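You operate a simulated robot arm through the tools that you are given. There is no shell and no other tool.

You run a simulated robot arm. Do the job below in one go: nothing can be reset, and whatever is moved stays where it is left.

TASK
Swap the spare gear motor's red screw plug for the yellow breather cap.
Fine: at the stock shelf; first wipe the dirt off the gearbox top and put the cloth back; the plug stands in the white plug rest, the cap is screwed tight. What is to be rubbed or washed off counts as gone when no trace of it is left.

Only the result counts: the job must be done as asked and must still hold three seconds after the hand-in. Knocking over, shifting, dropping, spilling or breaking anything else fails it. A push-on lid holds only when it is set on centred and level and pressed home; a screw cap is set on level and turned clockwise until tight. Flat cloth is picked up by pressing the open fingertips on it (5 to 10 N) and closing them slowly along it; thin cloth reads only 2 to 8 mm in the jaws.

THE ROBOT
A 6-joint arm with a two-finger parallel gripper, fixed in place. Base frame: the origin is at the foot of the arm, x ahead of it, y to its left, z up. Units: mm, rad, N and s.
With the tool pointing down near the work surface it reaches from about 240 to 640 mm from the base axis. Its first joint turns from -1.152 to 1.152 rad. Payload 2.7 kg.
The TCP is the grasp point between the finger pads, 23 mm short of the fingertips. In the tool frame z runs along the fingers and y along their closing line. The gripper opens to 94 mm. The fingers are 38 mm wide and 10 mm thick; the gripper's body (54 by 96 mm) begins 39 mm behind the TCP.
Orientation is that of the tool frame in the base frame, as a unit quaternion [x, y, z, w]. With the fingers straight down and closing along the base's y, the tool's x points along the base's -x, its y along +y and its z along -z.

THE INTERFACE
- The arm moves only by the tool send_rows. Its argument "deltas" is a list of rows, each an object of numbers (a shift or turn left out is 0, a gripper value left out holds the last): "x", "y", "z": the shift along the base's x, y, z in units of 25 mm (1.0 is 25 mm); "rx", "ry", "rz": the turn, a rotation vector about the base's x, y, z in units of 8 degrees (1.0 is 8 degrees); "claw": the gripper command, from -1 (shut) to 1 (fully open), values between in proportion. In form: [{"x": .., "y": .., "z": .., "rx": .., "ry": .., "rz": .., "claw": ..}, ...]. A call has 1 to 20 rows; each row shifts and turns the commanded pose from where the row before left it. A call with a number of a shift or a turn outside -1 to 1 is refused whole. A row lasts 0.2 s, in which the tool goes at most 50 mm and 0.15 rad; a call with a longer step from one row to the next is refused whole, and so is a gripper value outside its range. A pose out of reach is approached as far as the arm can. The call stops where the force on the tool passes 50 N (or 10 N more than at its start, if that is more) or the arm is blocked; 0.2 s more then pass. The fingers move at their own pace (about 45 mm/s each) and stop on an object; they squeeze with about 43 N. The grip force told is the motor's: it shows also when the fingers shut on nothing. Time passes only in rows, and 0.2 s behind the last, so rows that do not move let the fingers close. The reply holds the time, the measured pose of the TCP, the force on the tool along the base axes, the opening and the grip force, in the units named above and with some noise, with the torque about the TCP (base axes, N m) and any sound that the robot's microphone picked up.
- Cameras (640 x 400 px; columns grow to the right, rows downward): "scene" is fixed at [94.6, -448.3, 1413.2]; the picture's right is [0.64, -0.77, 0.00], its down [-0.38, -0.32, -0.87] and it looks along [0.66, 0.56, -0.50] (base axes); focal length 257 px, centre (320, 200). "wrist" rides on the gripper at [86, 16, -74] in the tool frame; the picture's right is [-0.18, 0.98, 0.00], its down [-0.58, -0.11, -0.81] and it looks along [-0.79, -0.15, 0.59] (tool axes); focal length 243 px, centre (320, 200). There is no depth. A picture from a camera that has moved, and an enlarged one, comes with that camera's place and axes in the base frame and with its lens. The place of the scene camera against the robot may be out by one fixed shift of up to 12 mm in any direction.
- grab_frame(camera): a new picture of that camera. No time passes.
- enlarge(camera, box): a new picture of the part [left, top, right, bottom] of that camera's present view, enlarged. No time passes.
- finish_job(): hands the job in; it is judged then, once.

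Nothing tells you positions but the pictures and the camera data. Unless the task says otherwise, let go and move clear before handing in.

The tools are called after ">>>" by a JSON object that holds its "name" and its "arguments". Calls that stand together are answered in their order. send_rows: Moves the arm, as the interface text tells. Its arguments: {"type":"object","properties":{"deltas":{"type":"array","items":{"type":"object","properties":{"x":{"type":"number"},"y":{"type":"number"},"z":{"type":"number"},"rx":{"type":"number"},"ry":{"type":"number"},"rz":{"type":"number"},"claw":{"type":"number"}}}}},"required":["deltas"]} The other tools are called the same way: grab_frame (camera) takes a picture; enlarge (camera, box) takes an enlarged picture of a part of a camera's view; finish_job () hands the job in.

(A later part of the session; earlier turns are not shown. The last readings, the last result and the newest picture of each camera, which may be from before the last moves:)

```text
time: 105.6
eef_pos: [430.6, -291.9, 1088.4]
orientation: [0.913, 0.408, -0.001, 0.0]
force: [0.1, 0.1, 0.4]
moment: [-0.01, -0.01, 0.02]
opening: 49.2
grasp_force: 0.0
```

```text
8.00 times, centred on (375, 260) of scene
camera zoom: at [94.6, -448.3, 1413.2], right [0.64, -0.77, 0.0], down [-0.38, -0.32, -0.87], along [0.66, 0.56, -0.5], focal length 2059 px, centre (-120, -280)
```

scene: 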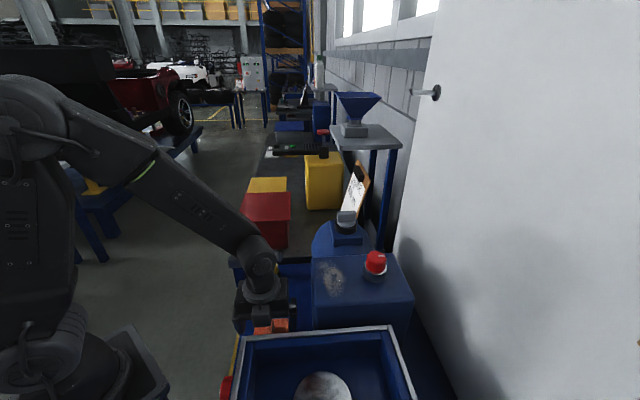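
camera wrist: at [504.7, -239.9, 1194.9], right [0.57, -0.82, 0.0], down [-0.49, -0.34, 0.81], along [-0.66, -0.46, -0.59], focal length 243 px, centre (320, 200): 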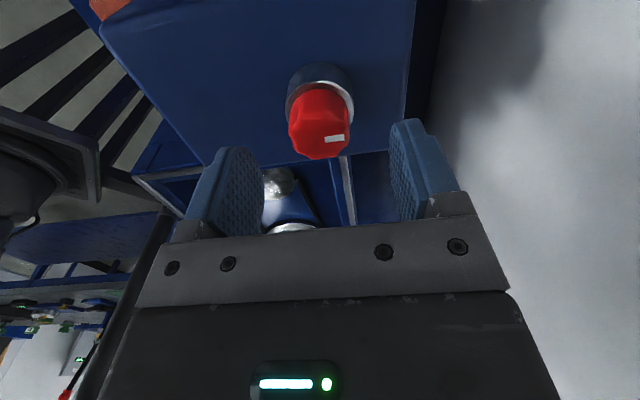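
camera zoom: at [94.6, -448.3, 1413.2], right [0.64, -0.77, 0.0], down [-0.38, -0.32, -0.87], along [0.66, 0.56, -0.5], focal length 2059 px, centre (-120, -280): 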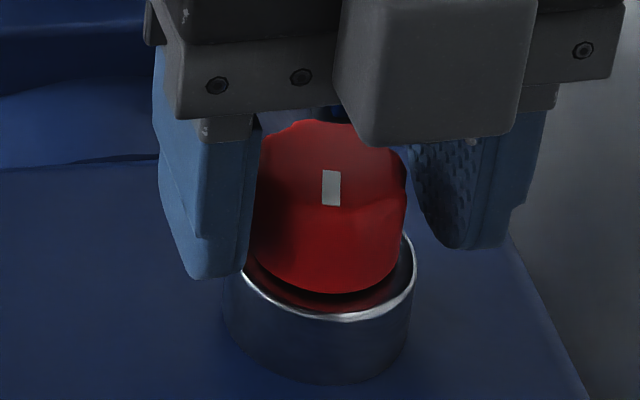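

The mark shows the plug turned 254°, at about 3 mm rise per turn. I'll regrip and turn again.

>>> {"name": "send_rows", "arguments": {"deltas": [{"claw": -0.15}, {"claw": -0.25}, {"claw": -1}, {"claw": -1}, {"claw": -1}, {"claw": -1}]}}

>>> {"name": "send_rows", "arguments": {"deltas": [{"rz": 0.5, "z": 0.002}, {"rz": 0.9, "z": 0.003}, {"rz": 1.0, "z": 0.003}, {"rz": 1.0, "z": 0.003}, {"rz": 1.0, "z": 0.003}, {"rz": 1.0, "z": 0.003}, {"rz": 1.0, "z": 0.003}, {"rz": 1.0, "z": 0.003}, {"rz": 1.0, "z": 0.003}, {"rz": 1.0, "z": 0.003}, {"rz": 1.0, "z": 0.003}, {"rz": 1.0, "z": 0.003}, {"rz": 1.0, "z": 0.003}, {"rz": 1.0, "z": 0.003}, {"rz": 1.0, "z": 0.003}, {"rz": 1.0, "z": 0.003}, {"rz": 1.0, "z": 0.003}, {"rz": 0.6, "z": 0.002}, {}]}}

>>> {"name": "send_rows", "arguments": {"deltas": [{"rz": 0.6, "z": 0.002}, {"rz": 1.0, "z": 0.003}, {"rz": 1.0, "z": 0.003}, {"rz": 1.0, "z": 0.003}, {"rz": 1.0, "z": 0.003}, {"rz": 1.0, "z": 0.003}, {"rz": 1.0, "z": 0.003}, {"rz": 1.0, "z": 0.003}, {"rz": 1.0, "z": 0.003}, {"rz": 1.0, "z": 0.003}, {"rz": 1.0, "z": 0.003}, {"rz": 1.0, "z": 0.003}, {"rz": 1.0, "z": 0.003}, {"rz": 1.0, "z": 0.003}, {"rz": 0.6, "z": 0.002}, {}]}}

>>> {"name": "enlarge", "arguments": {"camera": "wrist", "box": [200, 50, 440, 200]}}

>>> {"name": "enlarge", "arguments": {"camera": "scene", "box": [350, 235, 400, 285]}}

```text
time: 107.0
eef_pos: [429.3, -291.1, 1089.3]
orientation: [0.912, 0.409, 0.0, 0.0]
force: [-1.9, 1.2, -0.7]
moment: [0.0, 0.02, -0.01]
opening: 34.5
grasp_force: 43.2
```

```text
time: 111.0
eef_pos: [430.9, -290.5, 1090.4]
orientation: [-0.038, 0.999, 0.0, 0.0]
force: [1.0, -1.2, 1.3]
moment: [0.03, -0.02, 0.02]
opening: 34.5
grasp_force: 43.0
```

```text
time: 114.4
eef_pos: [429.5, -290.4, 1091.6]
orientation: [0.857, -0.515, -0.001, 0.0]
force: [0.1, -1.0, -0.7]
moment: [-0.01, 0.01, 0.01]
opening: 34.7
grasp_force: 43.1
```

```text
2.67 times, centred on (320, 125) of wrist
camera zoom: at [456.1, -374.7, 1166.6], right [-0.95, -0.3, 0.0], down [-0.18, 0.56, 0.81], along [-0.24, 0.77, -0.59], focal length 647 px, centre (320, 400)
```

zoom: 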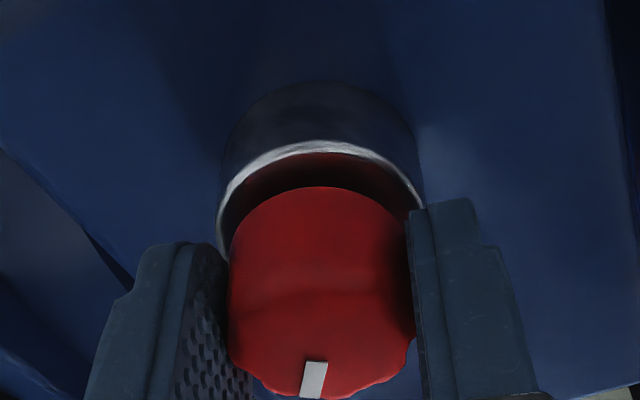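

```text
8.00 times, centred on (375, 260) of scene
camera zoom: at [94.6, -448.3, 1413.2], right [0.64, -0.77, 0.0], down [-0.38, -0.32, -0.87], along [0.66, 0.56, -0.5], focal length 2059 px, centre (-120, -280)
```

zoom: 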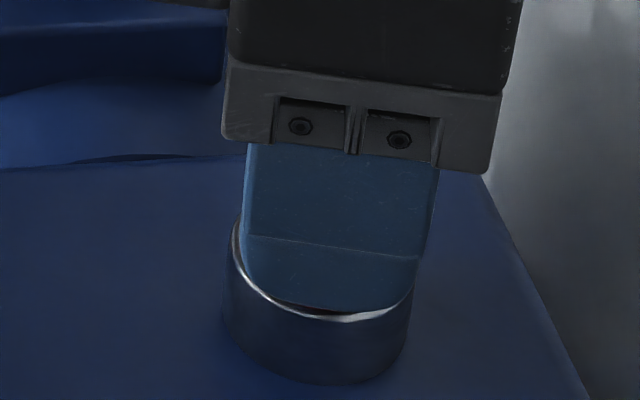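

Forces are neutral after about 1.4 turns. I'll test with a 1 mm lift whether the thread is free.

>>> {"name": "send_rows", "arguments": {"deltas": [{"z": 0.04}, {}]}}

```text
time: 115.0
eef_pos: [430.4, -291.2, 1092.1]
orientation: [0.857, -0.515, 0.0, 0.001]
force: [1.5, 0.2, 1.0]
moment: [0.03, -0.02, 0.02]
opening: 34.4
grasp_force: 42.7
```

>>> {"name": "send_rows", "arguments": {"deltas": [{"z": 0.06}, {}]}}

>>> {"name": "enlarge", "arguments": {"camera": "wrist", "box": [200, 50, 440, 200]}}

>>> {"name": "enlarge", "arguments": {"camera": "scene", "box": [350, 235, 400, 285]}}

```text
time: 115.6
eef_pos: [429.9, -290.9, 1094.2]
orientation: [0.857, -0.516, 0.001, 0.0]
force: [0.1, -0.1, -0.6]
moment: [-0.08, 0.03, -0.04]
opening: 34.5
grasp_force: 43.2
```

```text
2.67 times, centred on (320, 125) of wrist
camera zoom: at [455.9, -374.6, 1169.4], right [-0.95, -0.3, 0.0], down [-0.18, 0.56, 0.81], along [-0.24, 0.77, -0.59], focal length 647 px, centre (320, 400)
```

zoom: 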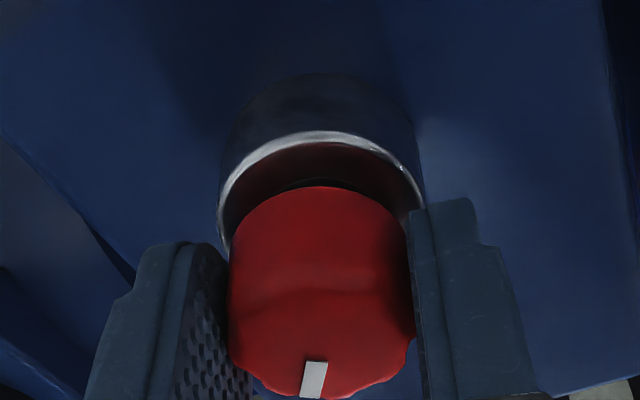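

```text
8.00 times, centred on (375, 260) of scene
camera zoom: at [94.6, -448.3, 1413.2], right [0.64, -0.77, 0.0], down [-0.38, -0.32, -0.87], along [0.66, 0.56, -0.5], focal length 2059 px, centre (-120, -280)
```

zoom: 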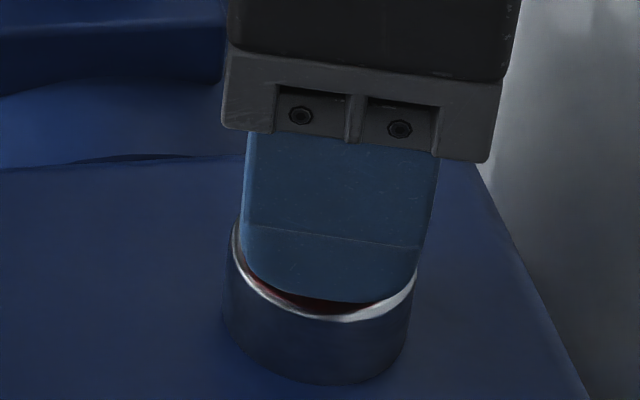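

The plug is free. I'll lift it straight out.

>>> {"name": "send_rows", "arguments": {"deltas": [{"z": 0.1}, {"z": 0.15}, {"z": 0.2}, {"z": 0.25}, {"z": 0.3}, {"z": 0.3}, {"z": 0.3}, {"z": 0.3}, {"z": 0.3}, {"z": 0.3}, {"z": 0.2}, {"z": 0.1}, {}]}}

>>> {"name": "grab_frame", "arguments": {"camera": "wrist"}}

>>> {"name": "enlarge", "arguments": {"camera": "scene", "box": [330, 205, 410, 285]}}

```text
time: 118.4
eef_pos: [430.0, -291.2, 1164.7]
orientation: [0.857, -0.516, 0.001, 0.0]
force: [0.1, -0.4, -0.6]
moment: [-0.02, -0.01, -0.03]
opening: 34.4
grasp_force: 42.9
```

```text
taken
camera wrist: at [456.0, -374.9, 1239.2], right [-0.95, -0.3, 0.0], down [-0.18, 0.56, 0.81], along [-0.24, 0.77, -0.59], focal length 243 px, centre (320, 200)
```

wrist: 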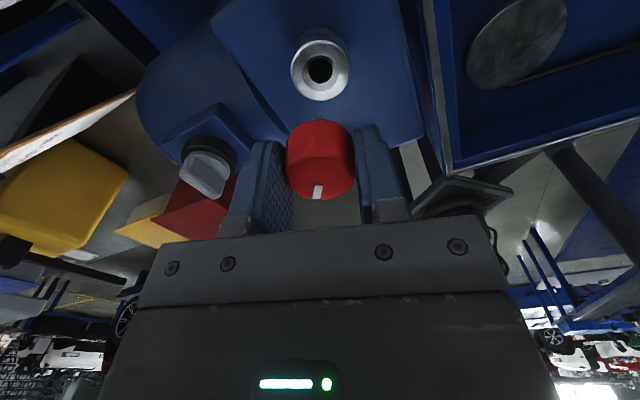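

```text
5.00 times, centred on (370, 245) of scene
camera zoom: at [94.6, -448.3, 1413.2], right [0.64, -0.77, 0.0], down [-0.38, -0.32, -0.87], along [0.66, 0.56, -0.5], focal length 1287 px, centre (70, -25)
```

zoom: 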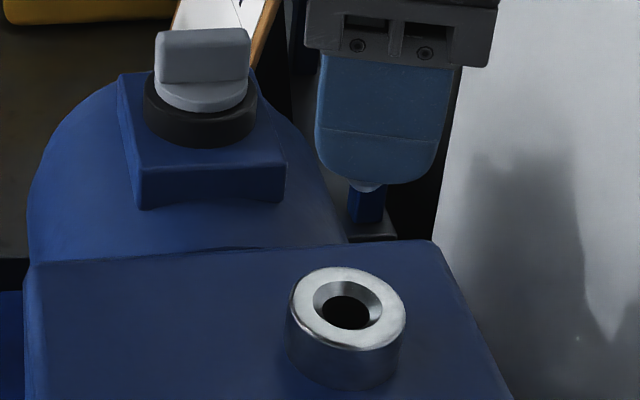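

The plug is out and the port is a ring with a chamfered hole. The rest's hole triangulates to about (347.6, -57.6, 867). I'll carry the plug there while turning the tool to yaw -45°.

>>> {"name": "send_rows", "arguments": {"deltas": [{"x": -0.05, "y": 0.15, "rz": -0.5}, {"x": -0.12, "y": 0.35, "rz": -1.0}, {"x": -0.17, "y": 0.48, "rz": -1.0}, {"x": -0.17, "y": 0.48, "rz": -1.0}, {"x": -0.17, "y": 0.48, "rz": -1.0}, {"x": -0.17, "y": 0.48, "rz": -1.0}, {"x": -0.17, "y": 0.48, "rz": -1.0}, {"x": -0.17, "y": 0.48, "rz": -1.0}, {"x": -0.17, "y": 0.48, "rz": -1.0}, {"x": -0.17, "y": 0.48, "rz": -1.0}, {"x": -0.17, "y": 0.48, "rz": -1.0}, {"x": -0.17, "y": 0.48, "rz": -1.0}, {"x": -0.17, "y": 0.48, "rz": -1.0}, {"x": -0.17, "y": 0.48, "rz": -1.0}, {"x": -0.17, "y": 0.48, "rz": -1.0}, {"x": -0.17, "y": 0.48, "rz": -1.0}, {"x": -0.17, "y": 0.48, "rz": -1.0}, {"x": -0.17, "y": 0.48, "rz": -1.0}, {"x": -0.17, "y": 0.48, "rz": -1.0}, {"x": -0.1, "y": 0.3, "rz": -1.0}]}}

>>> {"name": "send_rows", "arguments": {"deltas": [{"x": -0.08, "y": 0.2, "rz": -1.0}, {"x": -0.05, "y": 0.1, "rz": -0.5}, {}]}}

>>> {"name": "grab_frame", "arguments": {"camera": "wrist"}}

>>> {"name": "grab_frame", "arguments": {"camera": "scene"}}

```text
time: 122.6
eef_pos: [352.1, -67.3, 1163.5]
orientation: [0.327, 0.945, 0.0, 0.0]
force: [-0.4, -0.3, -0.7]
moment: [-0.04, -0.02, -0.02]
opening: 34.5
grasp_force: 42.8
```

```text
time: 123.4
eef_pos: [349.9, -58.3, 1164.4]
orientation: [0.424, 0.906, 0.0, 0.0]
force: [-0.6, -0.4, -0.3]
moment: [0.01, 0.01, 0.03]
opening: 34.5
grasp_force: 42.8
```

```text
taken
camera wrist: at [305.7, 17.8, 1239.1], right [0.87, 0.49, 0.0], down [0.29, -0.52, 0.81], along [0.39, -0.7, -0.59], focal length 243 px, centre (320, 200)
```

wrist: 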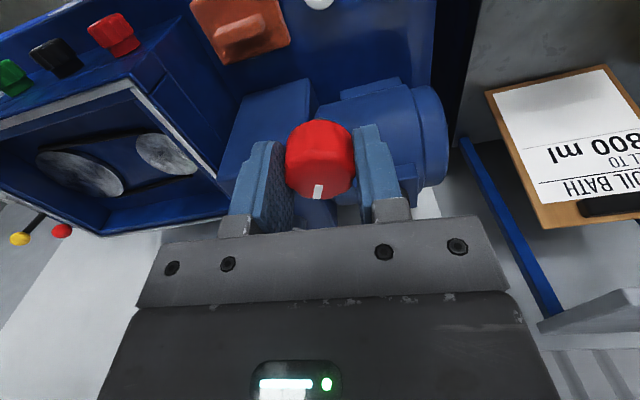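

```text
taken
```

scene: 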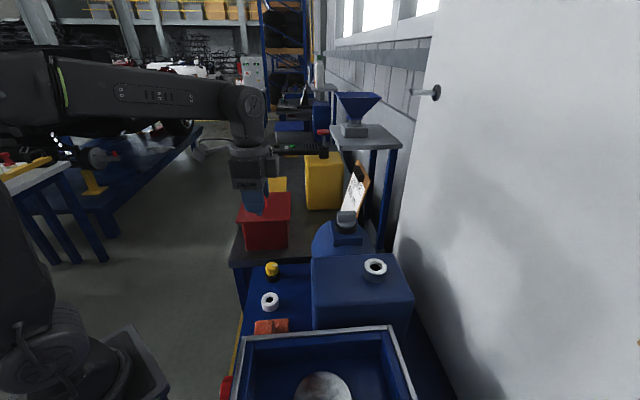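

Above the rest now. I'll lower to about z 990 and look again.

>>> {"name": "send_rows", "arguments": {"deltas": [{"z": -0.2}, {"z": -0.4}, {"z": -0.6}, {"z": -0.6}, {"z": -0.6}, {"z": -0.6}, {"z": -0.6}, {"z": -0.6}, {"z": -0.6}, {"z": -0.6}, {"z": -0.6}, {"z": -0.5}, {"z": -0.3}, {"z": -0.2}, {}]}}

>>> {"name": "grab_frame", "arguments": {"camera": "wrist"}}

>>> {"name": "enlarge", "arguments": {"camera": "scene", "box": [230, 220, 320, 310]}}

```text
time: 126.6
eef_pos: [349.4, -59.3, 989.0]
orientation: [0.424, 0.906, 0.0, 0.0]
force: [0.1, 0.1, -1.2]
moment: [-0.03, 0.01, -0.02]
opening: 34.1
grasp_force: 43.0
```

```text
taken
camera wrist: at [305.7, 17.3, 1064.3], right [0.87, 0.49, 0.0], down [0.29, -0.52, 0.81], along [0.39, -0.7, -0.59], focal length 243 px, centre (320, 200)
```

wrist: 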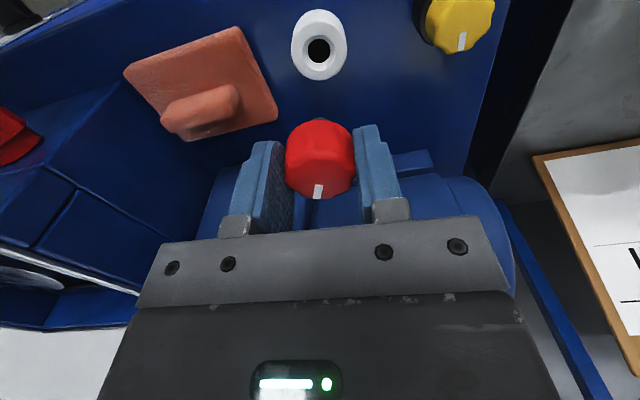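

```text
4.44 times, centred on (275, 265) of scene
camera zoom: at [94.6, -448.3, 1413.2], right [0.64, -0.77, 0.0], down [-0.38, -0.32, -0.87], along [0.66, 0.56, -0.5], focal length 1144 px, centre (520, -89)
```

zoom: 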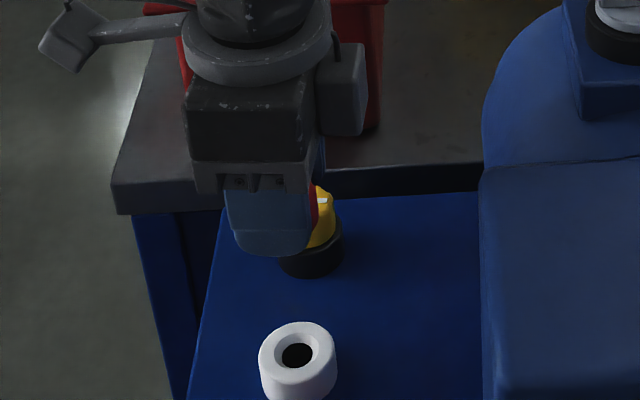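

>>> {"name": "enlarge", "arguments": {"camera": "wrist", "box": [250, 0, 410, 100]}}

>>> {"name": "enlarge", "arguments": {"camera": "wrist", "box": [240, 90, 400, 210]}}

>>> {"name": "enlarge", "arguments": {"camera": "wrist", "box": [380, 0, 540, 100]}}

```text
4.00 times, centred on (330, 50) of wrist
camera zoom: at [305.7, 17.3, 1064.3], right [0.87, 0.49, 0.0], down [0.29, -0.52, 0.81], along [0.39, -0.7, -0.59], focal length 970 px, centre (280, 800)
```

zoom: 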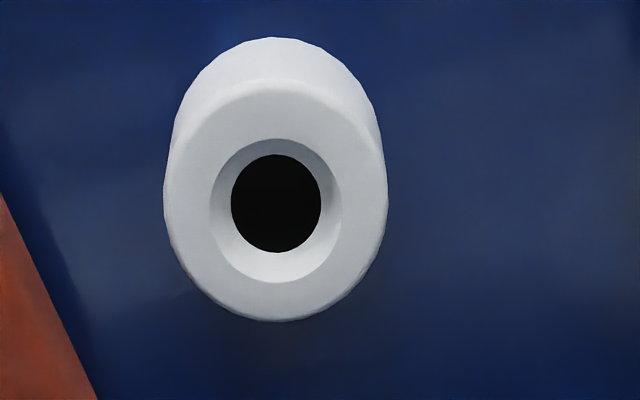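

```text
3.33 times, centred on (320, 150) of wrist
camera zoom: at [305.7, 17.3, 1064.3], right [0.87, 0.49, 0.0], down [0.29, -0.52, 0.81], along [0.39, -0.7, -0.59], focal length 809 px, centre (320, 367)
```

zoom: 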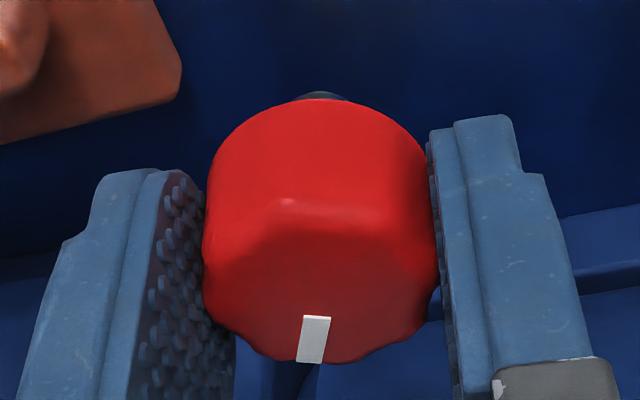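

```text
4.00 times, centred on (460, 50) of wrist
camera zoom: at [305.7, 17.3, 1064.3], right [0.87, 0.49, 0.0], down [0.29, -0.52, 0.81], along [0.39, -0.7, -0.59], focal length 970 px, centre (-240, 800)
```

zoom: 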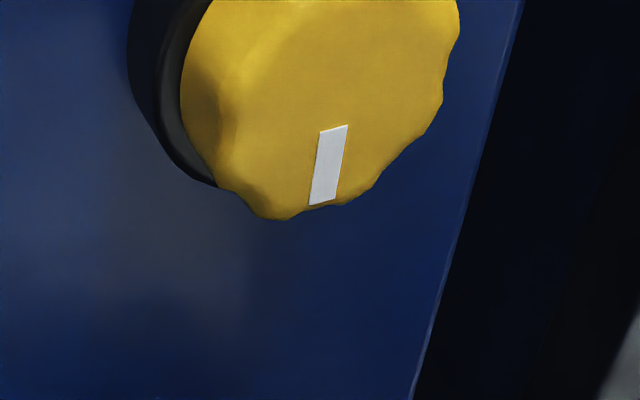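

From two wrist views, the rest hole is at about (346.5, -56, 859). I'll shift over and go lower to refine.

>>> {"name": "send_rows", "arguments": {"deltas": [{"x": -0.09, "y": 0.1, "z": -0.3}, {"z": -0.5}, {"z": -0.5}, {"z": -0.5}, {"z": -0.3}, {"z": -0.2}, {}]}}

>>> {"name": "grab_frame", "arguments": {"camera": "wrist"}}

>>> {"name": "enlarge", "arguments": {"camera": "wrist", "box": [220, 20, 420, 200]}}

>>> {"name": "enlarge", "arguments": {"camera": "scene", "box": [240, 240, 310, 320]}}

```text
time: 128.2
eef_pos: [346.2, -56.7, 931.5]
orientation: [0.423, 0.906, 0.0, 0.0]
force: [0.0, 0.9, -0.4]
moment: [-0.06, 0.02, -0.07]
opening: 34.5
grasp_force: 43.2
```

```text
taken
camera wrist: at [302.6, 20.0, 1006.2], right [0.87, 0.49, 0.0], down [0.29, -0.52, 0.81], along [0.39, -0.7, -0.59], focal length 243 px, centre (320, 200)
```

wrist: 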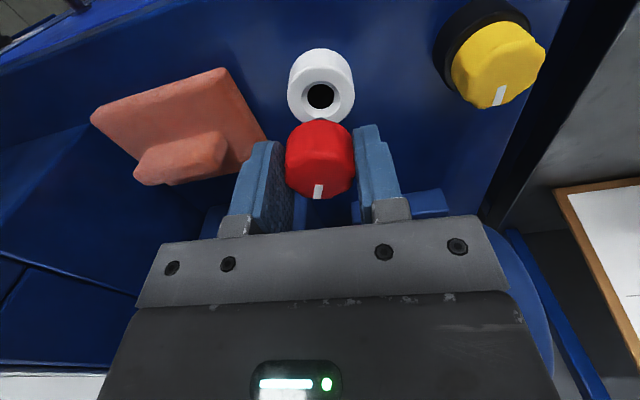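

```text
2.22 times, centred on (320, 110) of wrist
camera zoom: at [302.6, 20.0, 1006.2], right [0.87, 0.49, 0.0], down [0.29, -0.52, 0.81], along [0.39, -0.7, -0.59], focal length 539 px, centre (320, 400)
```

zoom: 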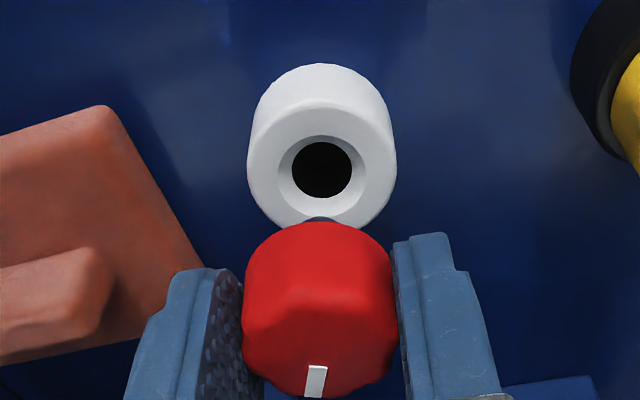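

```text
5.00 times, centred on (275, 280) of scene
camera zoom: at [94.6, -448.3, 1413.2], right [0.64, -0.77, 0.0], down [-0.38, -0.32, -0.87], along [0.66, 0.56, -0.5], focal length 1287 px, centre (545, -200)
```

zoom: 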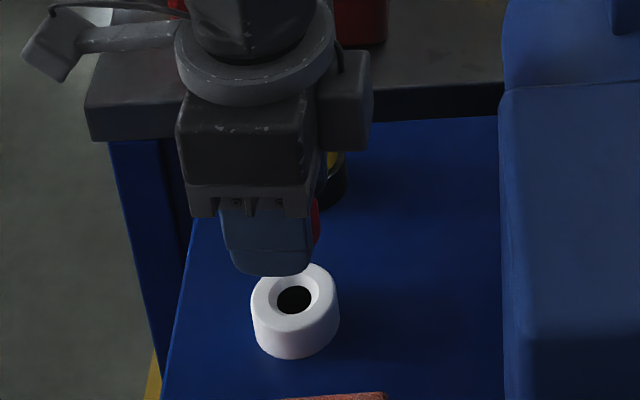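

The rest top is at (345.1, -55.4, 861), and the plug is within about 1 mm of lined up. I'll correct that and lower slowly while checking forces.

>>> {"name": "send_rows", "arguments": {"deltas": [{"x": 0.004, "y": 0.032}, {"z": -0.2}, {"z": -0.3}, {"z": -0.2}, {"z": -0.1}, {}]}}

>>> {"name": "enlarge", "arguments": {"camera": "wrist", "box": [220, 20, 420, 200]}}

>>> {"name": "enlarge", "arguments": {"camera": "scene", "box": [240, 240, 310, 320]}}

```text
time: 129.6
eef_pos: [345.6, -55.3, 912.5]
orientation: [0.423, 0.906, 0.0, 0.0]
force: [0.3, -0.6, -0.7]
moment: [0.0, -0.01, -0.01]
opening: 34.4
grasp_force: 42.8
```

```text
2.22 times, centred on (320, 110) of wrist
camera zoom: at [302.8, 20.9, 986.5], right [0.87, 0.49, 0.0], down [0.29, -0.52, 0.81], along [0.4, -0.7, -0.59], focal length 539 px, centre (320, 400)
```

zoom: 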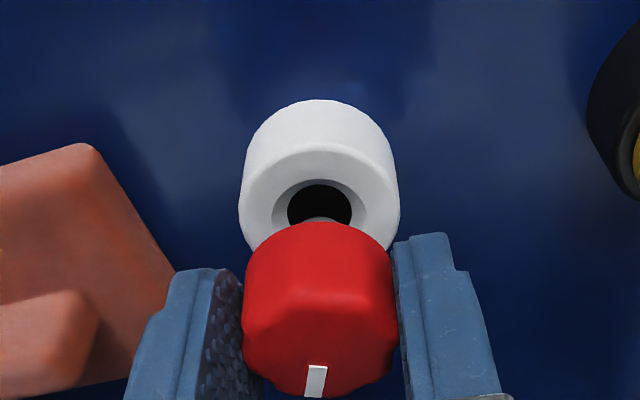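

```text
5.00 times, centred on (275, 280) of scene
camera zoom: at [94.6, -448.3, 1413.2], right [0.64, -0.77, 0.0], down [-0.38, -0.32, -0.87], along [0.66, 0.56, -0.5], focal length 1287 px, centre (545, -200)
```

zoom: 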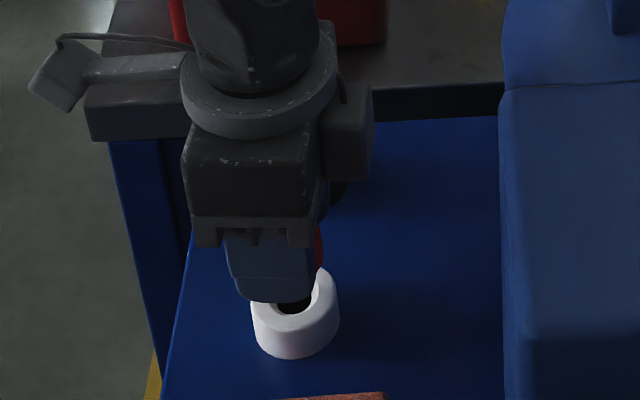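

>>> {"name": "send_rows", "arguments": {"deltas": [{"z": -0.12}, {"z": -0.12}, {"z": -0.12}, {}]}}

>>> {"name": "send_rows", "arguments": {"deltas": [{"z": -0.1}, {"z": -0.1}, {}]}}

>>> {"name": "enlarge", "arguments": {"camera": "wrist", "box": [220, 20, 420, 200]}}

>>> {"name": "enlarge", "arguments": {"camera": "scene", "box": [240, 240, 310, 320]}}

```text
time: 130.6
eef_pos: [345.3, -55.9, 902.9]
orientation: [0.424, 0.906, 0.0, 0.0]
force: [0.5, -0.2, -0.6]
moment: [-0.01, 0.02, -0.03]
opening: 34.3
grasp_force: 42.4
```

```text
time: 131.4
eef_pos: [346.5, -54.6, 898.4]
orientation: [0.424, 0.906, 0.0, 0.001]
force: [0.0, -0.4, -0.4]
moment: [-0.04, 0.04, -0.01]
opening: 34.4
grasp_force: 43.1
```

```text
2.22 times, centred on (320, 110) of wrist
camera zoom: at [302.9, 20.7, 972.5], right [0.87, 0.49, 0.0], down [0.29, -0.52, 0.81], along [0.39, -0.7, -0.59], focal length 539 px, centre (320, 400)
```

zoom: 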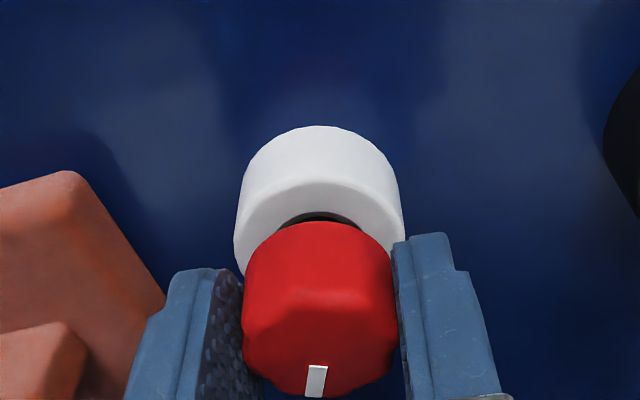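

```text
5.00 times, centred on (275, 280) of scene
camera zoom: at [94.6, -448.3, 1413.2], right [0.64, -0.77, 0.0], down [-0.38, -0.32, -0.87], along [0.66, 0.56, -0.5], focal length 1287 px, centre (545, -200)
```

zoom: 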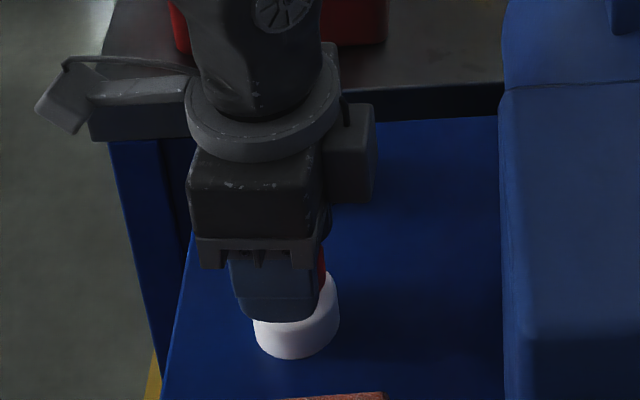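

>>> {"name": "send_rows", "arguments": {"deltas": [{"z": -0.08}, {"z": -0.08}, {}]}}

>>> {"name": "send_rows", "arguments": {"deltas": [{"z": -0.06}, {"z": -0.06}, {}]}}

>>> {"name": "enlarge", "arguments": {"camera": "wrist", "box": [220, 20, 420, 200]}}

```text
time: 132.2
eef_pos: [345.7, -56.0, 894.0]
orientation: [0.423, 0.906, 0.0, 0.0]
force: [-0.4, -0.3, 0.2]
moment: [-0.02, -0.01, -0.01]
opening: 34.5
grasp_force: 42.9
```

```text
time: 133.0
eef_pos: [346.4, -55.7, 890.0]
orientation: [0.423, 0.906, 0.0, 0.0]
force: [-0.1, -0.1, -0.9]
moment: [-0.03, 0.01, -0.01]
opening: 34.7
grasp_force: 43.3
```

```text
2.22 times, centred on (320, 110) of wrist
camera zoom: at [303.3, 20.6, 965.7], right [0.87, 0.49, 0.0], down [0.29, -0.52, 0.81], along [0.4, -0.7, -0.59], focal length 539 px, centre (320, 400)
```

zoom: 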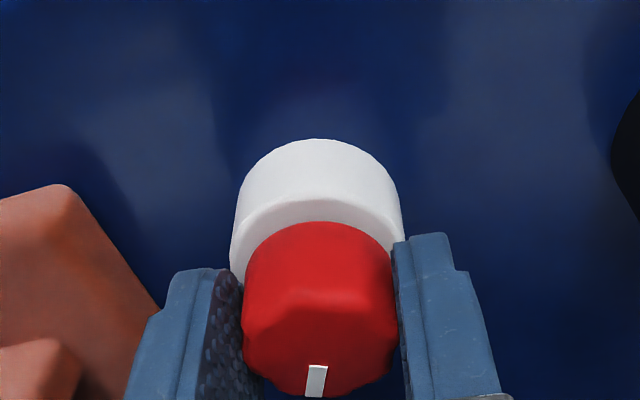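

>>> {"name": "send_rows", "arguments": {"deltas": [{"z": -0.06}, {}]}}

>>> {"name": "send_rows", "arguments": {"deltas": [{"z": -0.05}, {}]}}

>>> {"name": "send_rows", "arguments": {"deltas": [{"z": -0.04}, {}]}}

>>> {"name": "enlarge", "arguments": {"camera": "wrist", "box": [220, 20, 420, 200]}}

```text
time: 133.6
eef_pos: [346.1, -55.6, 889.5]
orientation: [0.424, 0.906, 0.0, 0.0]
force: [0.1, -0.2, -1.3]
moment: [-0.01, -0.01, -0.01]
opening: 34.4
grasp_force: 43.2
```

```text
time: 134.2
eef_pos: [347.1, -55.5, 887.3]
orientation: [0.424, 0.906, 0.0, 0.0]
force: [-0.2, 0.5, -0.6]
moment: [0.0, 0.04, -0.03]
opening: 34.2
grasp_force: 42.7
```

```text
time: 134.8
eef_pos: [347.1, -57.0, 888.3]
orientation: [0.424, 0.906, 0.0, 0.0]
force: [-3.5, 1.2, 13.5]
moment: [-0.02, 0.15, 0.0]
opening: 34.5
grasp_force: 42.6
```

```text
2.22 times, centred on (320, 110) of wrist
camera zoom: at [303.2, 20.9, 962.4], right [0.87, 0.49, 0.0], down [0.29, -0.52, 0.81], along [0.4, -0.7, -0.59], focal length 539 px, centre (320, 400)
```

zoom: 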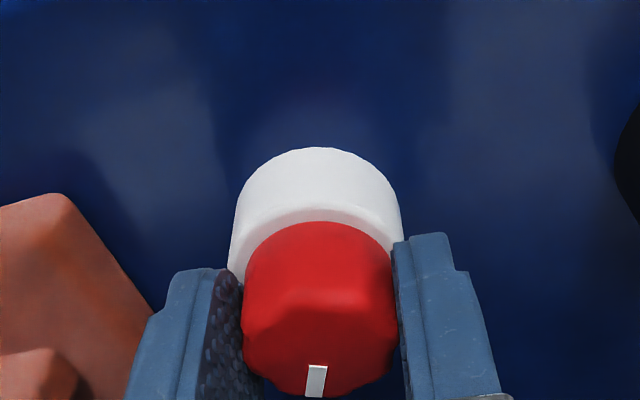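

The plug has seated in the rest, with light contact force. I'll relieve the pressure and open the fingers.

>>> {"name": "send_rows", "arguments": {"deltas": [{"z": 0.03}, {}]}}

>>> {"name": "send_rows", "arguments": {"deltas": [{"claw": -0.22}, {"claw": -0.18}, {"claw": -0.1}, {"claw": 0.0}, {"claw": 0.1}, {}]}}

>>> {"name": "enlarge", "arguments": {"camera": "wrist", "box": [220, 20, 420, 200]}}

```text
time: 135.4
eef_pos: [346.9, -55.9, 888.0]
orientation: [0.423, 0.906, -0.001, 0.0]
force: [1.4, -0.1, -0.2]
moment: [0.01, -0.05, 0.03]
opening: 34.3
grasp_force: 43.1
```

```text
time: 136.8
eef_pos: [347.2, -56.4, 888.7]
orientation: [0.424, 0.906, -0.001, 0.0]
force: [-0.4, 0.2, -0.2]
moment: [0.0, 0.02, 0.01]
opening: 51.8
grasp_force: 0.0
```

```text
2.22 times, centred on (320, 110) of wrist
camera zoom: at [303.2, 20.9, 962.9], right [0.87, 0.49, 0.0], down [0.29, -0.52, 0.81], along [0.4, -0.7, -0.59], focal length 539 px, centre (320, 400)
```

zoom: 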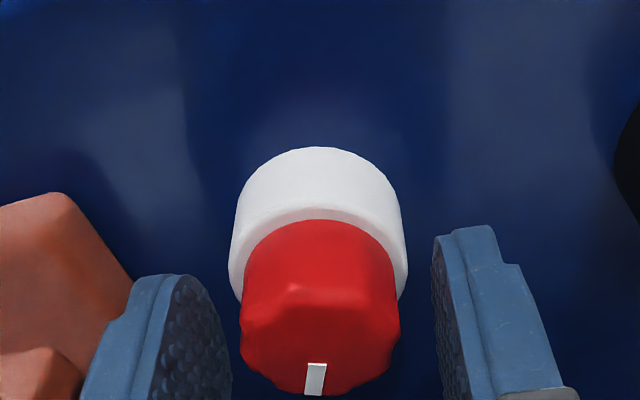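

The plug stands level in the rest. I'll retreat straight up.

>>> {"name": "send_rows", "arguments": {"deltas": [{"z": 0.1}, {"z": 0.3}, {"z": 0.5}, {"z": 0.6}, {"z": 0.6}, {"z": 0.6}, {"z": 0.5}, {"z": 0.3}, {}]}}

>>> {"name": "grab_frame", "arguments": {"camera": "wrist"}}

>>> {"name": "enlarge", "arguments": {"camera": "scene", "box": [230, 230, 320, 330]}}

```text
time: 138.8
eef_pos: [346.7, -55.8, 975.4]
orientation: [0.423, 0.906, 0.0, 0.0]
force: [0.8, 0.6, 0.1]
moment: [-0.02, -0.01, -0.04]
opening: 51.5
grasp_force: 0.0
```

```text
taken
camera wrist: at [303.2, 20.9, 1050.4], right [0.87, 0.49, 0.0], down [0.29, -0.52, 0.81], along [0.4, -0.7, -0.59], focal length 243 px, centre (320, 200)
```

wrist: 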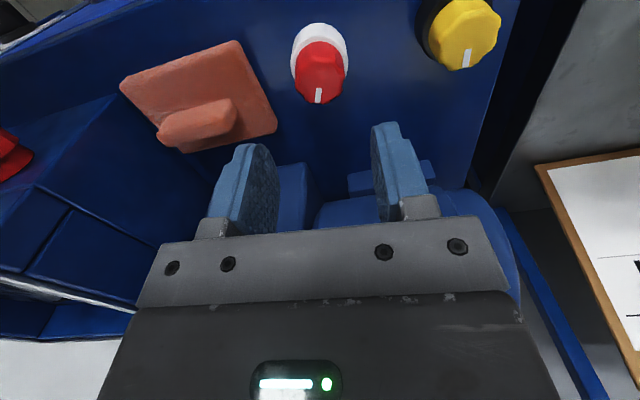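

```text
4.00 times, centred on (275, 280) of scene
camera zoom: at [94.6, -448.3, 1413.2], right [0.64, -0.77, 0.0], down [-0.38, -0.32, -0.87], along [0.66, 0.56, -0.5], focal length 1030 px, centre (500, -120)
```

zoom: 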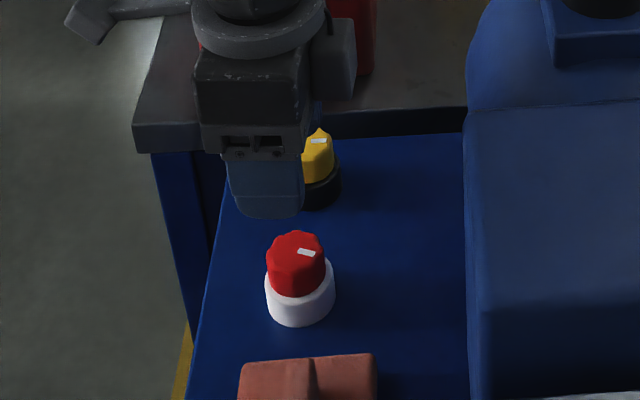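

The plug stands in the rest. Next is the cap, which I'll locate from this view.

>>> {"name": "enlarge", "arguments": {"camera": "wrist", "box": [390, 0, 540, 90]}}

>>> {"name": "enlarge", "arguments": {"camera": "scene", "box": [255, 250, 295, 290]}}

```text
4.27 times, centred on (465, 45) of wrist
camera zoom: at [303.2, 20.9, 1050.4], right [0.87, 0.49, 0.0], down [0.29, -0.52, 0.81], along [0.4, -0.7, -0.59], focal length 1035 px, centre (-299, 861)
```

zoom: 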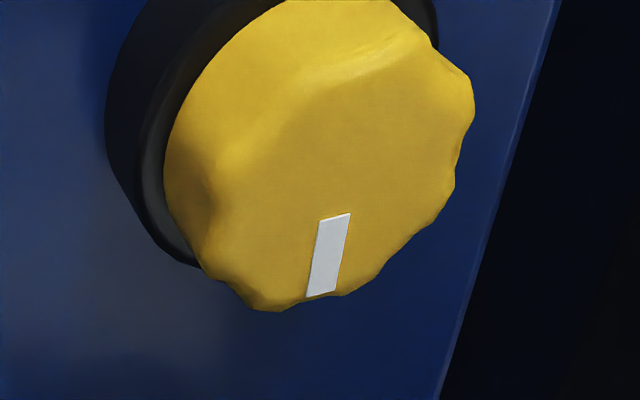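

```text
10.00 times, centred on (275, 270) of scene
camera zoom: at [94.6, -448.3, 1413.2], right [0.64, -0.77, 0.0], down [-0.38, -0.32, -0.87], along [0.66, 0.56, -0.5], focal length 2574 px, centre (770, -500)
```

zoom: 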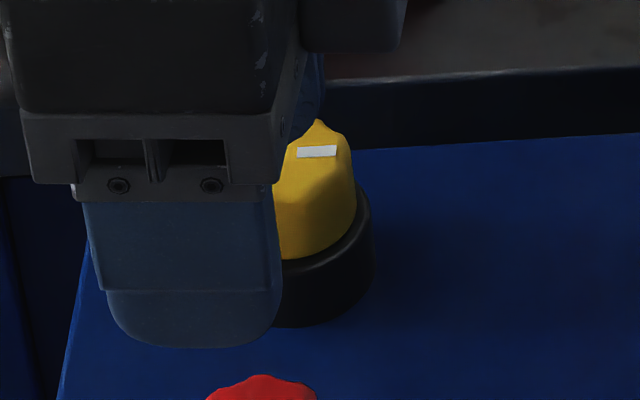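

The cap is near (413, 11.5) with its top around z 880–885. I'll move above it with yaw 0 so the camera stays on the robot's side.

>>> {"name": "send_rows", "arguments": {"deltas": [{"x": 0.38, "y": 0.38, "rz": 0.9}, {"x": 0.38, "y": 0.38, "rz": 0.9}, {"x": 0.38, "y": 0.38, "rz": 0.9}, {"x": 0.38, "y": 0.38, "rz": 0.9}, {"x": 0.38, "y": 0.38, "rz": 0.9}, {"x": 0.38, "y": 0.38, "rz": 0.9}, {"x": 0.38, "y": 0.38, "rz": 0.86, "claw": 0.4}, {}]}}

>>> {"name": "grab_frame", "arguments": {"camera": "wrist"}}

>>> {"name": "enlarge", "arguments": {"camera": "wrist", "box": [240, 0, 400, 120]}}

>>> {"name": "grab_frame", "arguments": {"camera": "scene"}}

```text
time: 140.6
eef_pos: [412.3, 10.4, 975.3]
orientation: [-0.001, 1.0, 0.001, 0.0]
force: [0.4, -0.5, 0.1]
moment: [0.0, -0.01, 0.0]
opening: 65.9
grasp_force: 0.0
```

```text
taken
camera wrist: at [326.2, 26.8, 1050.0], right [0.18, 0.98, 0.0], down [0.58, -0.11, 0.81], along [0.79, -0.15, -0.59], focal length 243 px, centre (320, 200)
```

wrist: 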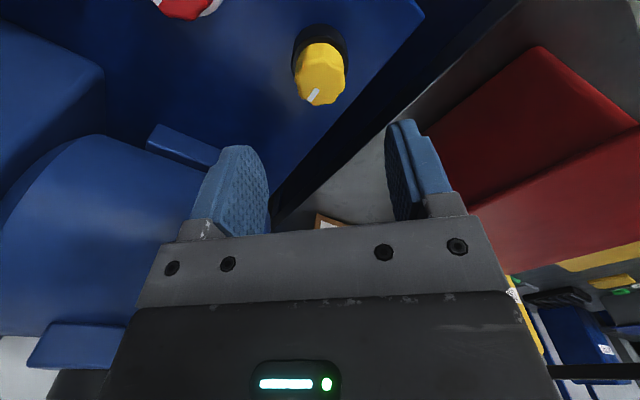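

```text
3.33 times, centred on (320, 60) of wrist
camera zoom: at [326.2, 26.8, 1050.0], right [0.18, 0.98, 0.0], down [0.58, -0.11, 0.81], along [0.79, -0.15, -0.59], focal length 809 px, centre (320, 667)
```

zoom: 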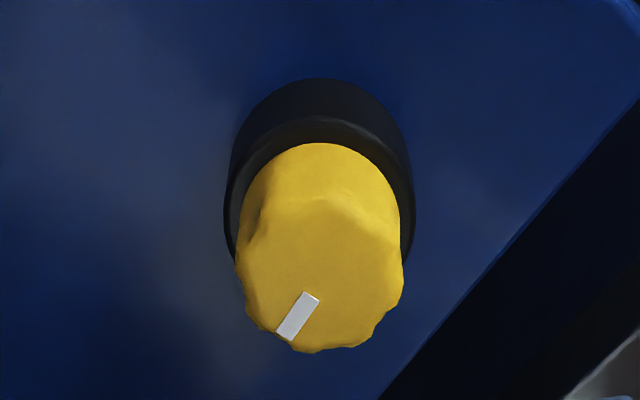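

```text
taken
```

scene: 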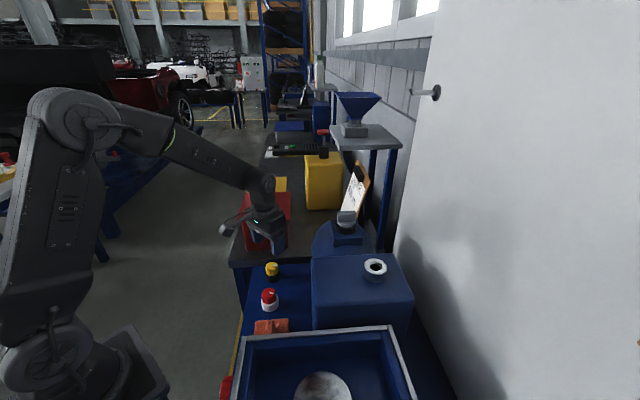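

>>> {"name": "send_rows", "arguments": {"deltas": [{"z": -0.4}, {"z": -0.6}, {"z": -0.6}, {"z": -0.5}, {"z": -0.2}, {}]}}

>>> {"name": "enlarge", "arguments": {"camera": "wrist", "box": [220, 40, 420, 190]}}

>>> {"name": "enlarge", "arguments": {"camera": "scene", "box": [235, 230, 315, 310]}}

```text
time: 142.0
eef_pos: [411.8, 11.7, 918.1]
orientation: [-0.001, 1.0, 0.0, 0.0]
force: [0.1, 0.6, -0.4]
moment: [0.03, 0.01, 0.01]
opening: 65.8
grasp_force: 0.0
```

```text
2.67 times, centred on (320, 115) of wrist
camera zoom: at [326.1, 27.3, 992.7], right [0.18, 0.98, 0.0], down [0.58, -0.11, 0.81], along [0.79, -0.15, -0.59], focal length 647 px, centre (320, 427)
```

zoom: 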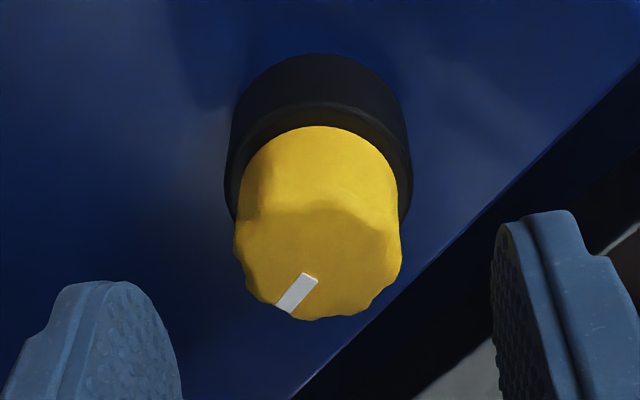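

```text
5.00 times, centred on (275, 270) of scene
camera zoom: at [94.6, -448.3, 1413.2], right [0.64, -0.77, 0.0], down [-0.38, -0.32, -0.87], along [0.66, 0.56, -0.5], focal length 1287 px, centre (545, -150)
```

zoom: 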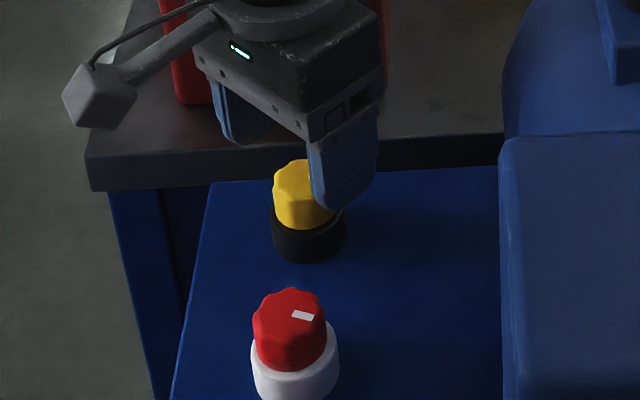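

The cap top is at about (414.7, 10.1, 880). I'll shift onto it, narrow the fingers, and lower around the knob.

>>> {"name": "send_rows", "arguments": {"deltas": [{"x": 0.104, "y": -0.04, "claw": 0.1}, {"z": -0.2}, {"z": -0.3}, {"z": -0.3}, {"z": -0.2}, {"z": -0.15}, {}]}}

>>> {"name": "enlarge", "arguments": {"camera": "wrist", "box": [220, 40, 420, 190]}}

>>> {"name": "enlarge", "arguments": {"camera": "scene", "box": [235, 230, 315, 310]}}

```text
time: 143.6
eef_pos: [416.4, 8.9, 889.4]
orientation: [-0.001, 1.0, 0.0, 0.0]
force: [-0.2, -0.1, 0.1]
moment: [0.0, -0.01, 0.0]
opening: 51.7
grasp_force: 0.1
```

```text
2.67 times, centred on (320, 115) of wrist
camera zoom: at [329.1, 26.0, 964.1], right [0.18, 0.98, 0.0], down [0.58, -0.11, 0.81], along [0.79, -0.15, -0.59], focal length 647 px, centre (320, 427)
```

zoom: 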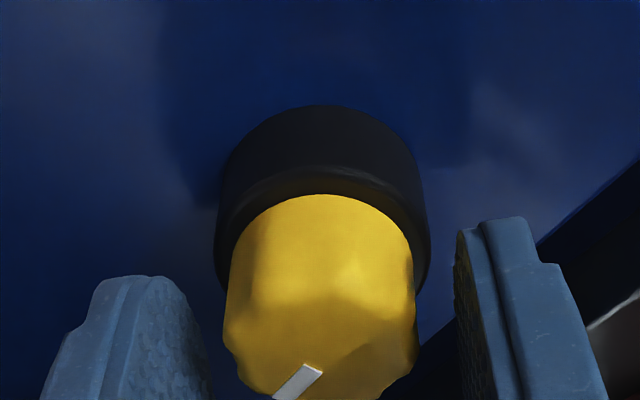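

```text
5.00 times, centred on (275, 270) of scene
camera zoom: at [94.6, -448.3, 1413.2], right [0.64, -0.77, 0.0], down [-0.38, -0.32, -0.87], along [0.66, 0.56, -0.5], focal length 1287 px, centre (545, -150)
```

zoom: 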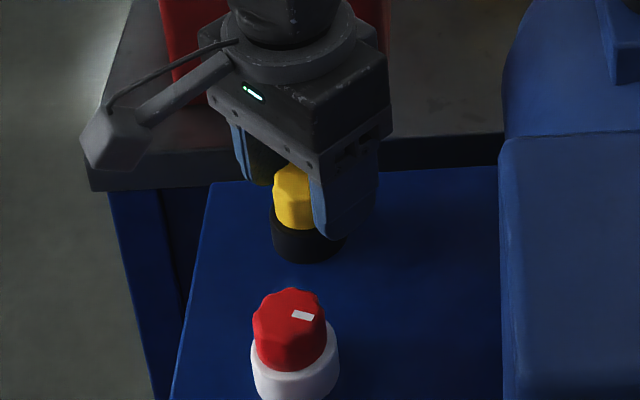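

>>> {"name": "send_rows", "arguments": {"deltas": [{"z": -0.1, "claw": -0.05}, {"z": -0.08}, {}]}}

>>> {"name": "enlarge", "arguments": {"camera": "wrist", "box": [220, 40, 420, 190]}}

>>> {"name": "enlarge", "arguments": {"camera": "scene", "box": [255, 250, 295, 290]}}

```text
time: 144.4
eef_pos: [415.8, 9.2, 884.5]
orientation: [0.001, 1.0, 0.0, -0.002]
force: [0.0, 0.0, 2.4]
moment: [0.03, 0.0, -0.04]
opening: 44.5
grasp_force: 0.0
```

```text
2.67 times, centred on (320, 115) of wrist
camera zoom: at [329.2, 25.8, 959.8], right [0.18, 0.98, 0.0], down [0.58, -0.11, 0.81], along [0.79, -0.15, -0.59], focal length 647 px, centre (320, 427)
```

zoom: 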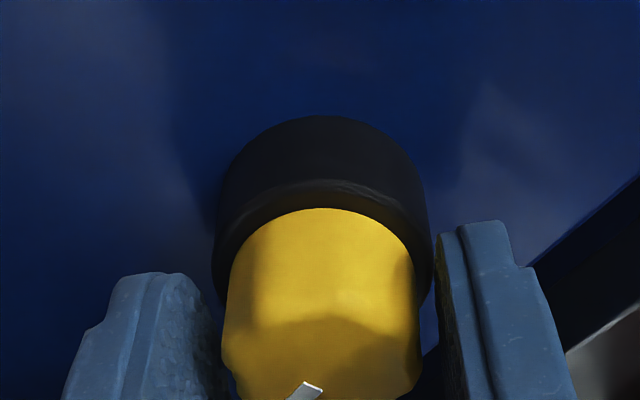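

```text
10.00 times, centred on (275, 270) of scene
camera zoom: at [94.6, -448.3, 1413.2], right [0.64, -0.77, 0.0], down [-0.38, -0.32, -0.87], along [0.66, 0.56, -0.5], focal length 2574 px, centre (770, -500)
```

zoom: 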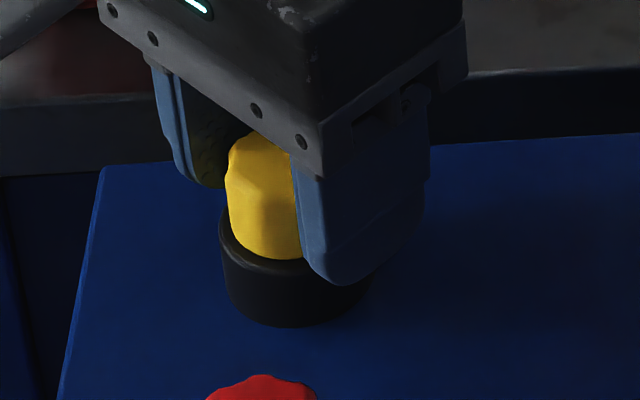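

>>> {"name": "send_rows", "arguments": {"deltas": [{"z": 0.03}, {}]}}

>>> {"name": "send_rows", "arguments": {"deltas": [{"claw": -0.1}, {"claw": -0.15}, {"claw": -0.2}, {"claw": -0.25}, {"claw": -1}, {"claw": -1}, {"claw": -1}]}}

>>> {"name": "enlarge", "arguments": {"camera": "wrist", "box": [220, 40, 420, 190]}}

>>> {"name": "enlarge", "arguments": {"camera": "scene", "box": [255, 250, 295, 290]}}

```text
time: 145.0
eef_pos: [416.8, 9.9, 885.0]
orientation: [-0.001, 1.0, 0.0, 0.0]
force: [-0.1, -0.5, 0.5]
moment: [-0.02, 0.02, 0.02]
opening: 44.7
grasp_force: 0.0
```

```text
time: 146.6
eef_pos: [416.6, 9.7, 885.9]
orientation: [0.0, 1.0, 0.001, 0.0]
force: [0.4, 0.9, 2.1]
moment: [-0.02, 0.02, -0.03]
opening: 34.3
grasp_force: 42.7
```

```text
2.67 times, centred on (320, 115) of wrist
camera zoom: at [329.3, 25.8, 960.6], right [0.18, 0.98, 0.0], down [0.58, -0.11, 0.81], along [0.79, -0.15, -0.59], focal length 647 px, centre (320, 427)
```

zoom: 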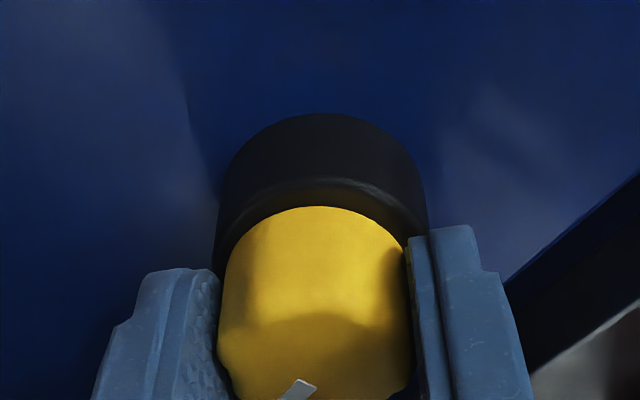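

```text
10.00 times, centred on (275, 270) of scene
camera zoom: at [94.6, -448.3, 1413.2], right [0.64, -0.77, 0.0], down [-0.38, -0.32, -0.87], along [0.66, 0.56, -0.5], focal length 2574 px, centre (770, -500)
```

zoom: 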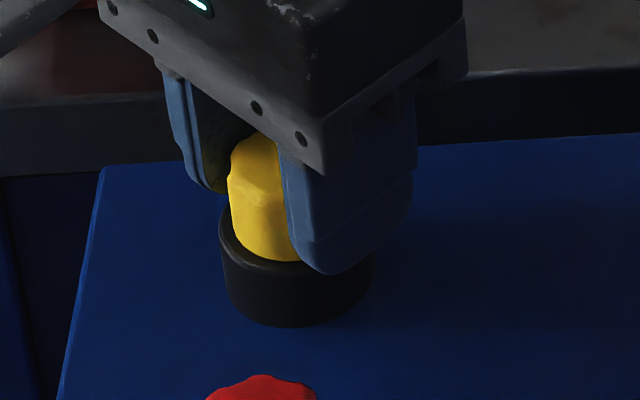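

The cap is gripped at 34.3 mm. I'll lift gently and watch for resistance or the stand moving.

>>> {"name": "send_rows", "arguments": {"deltas": [{"z": 0.04}, {"z": 0.04}, {}]}}

>>> {"name": "send_rows", "arguments": {"deltas": [{"z": 0.08}, {"z": 0.1}, {"z": 0.12}, {}]}}

>>> {"name": "enlarge", "arguments": {"camera": "scene", "box": [255, 250, 295, 290]}}

```text
time: 147.4
eef_pos: [416.5, 9.7, 886.9]
orientation: [0.001, 1.0, 0.0, 0.0]
force: [0.3, 0.0, 0.1]
moment: [0.01, -0.02, -0.05]
opening: 34.5
grasp_force: 42.6
```

```text
time: 148.4
eef_pos: [415.6, 10.4, 895.3]
orientation: [-0.001, 1.0, -0.001, 0.0]
force: [0.3, 0.1, 0.0]
moment: [0.03, -0.01, -0.01]
opening: 34.7
grasp_force: 43.4
```

```text
10.00 times, centred on (275, 270) of scene
camera zoom: at [94.6, -448.3, 1413.2], right [0.64, -0.77, 0.0], down [-0.38, -0.32, -0.87], along [0.66, 0.56, -0.5], focal length 2574 px, centre (770, -500)
```

zoom: 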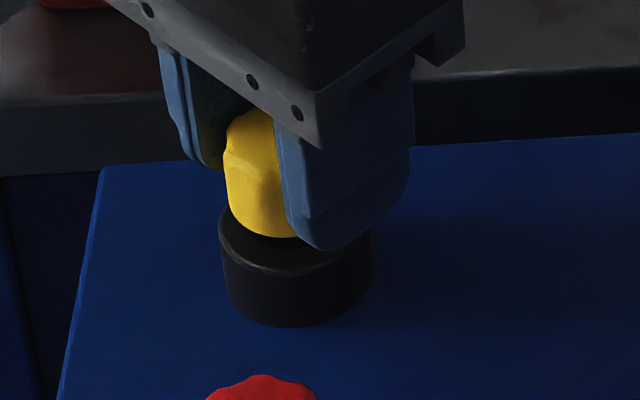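

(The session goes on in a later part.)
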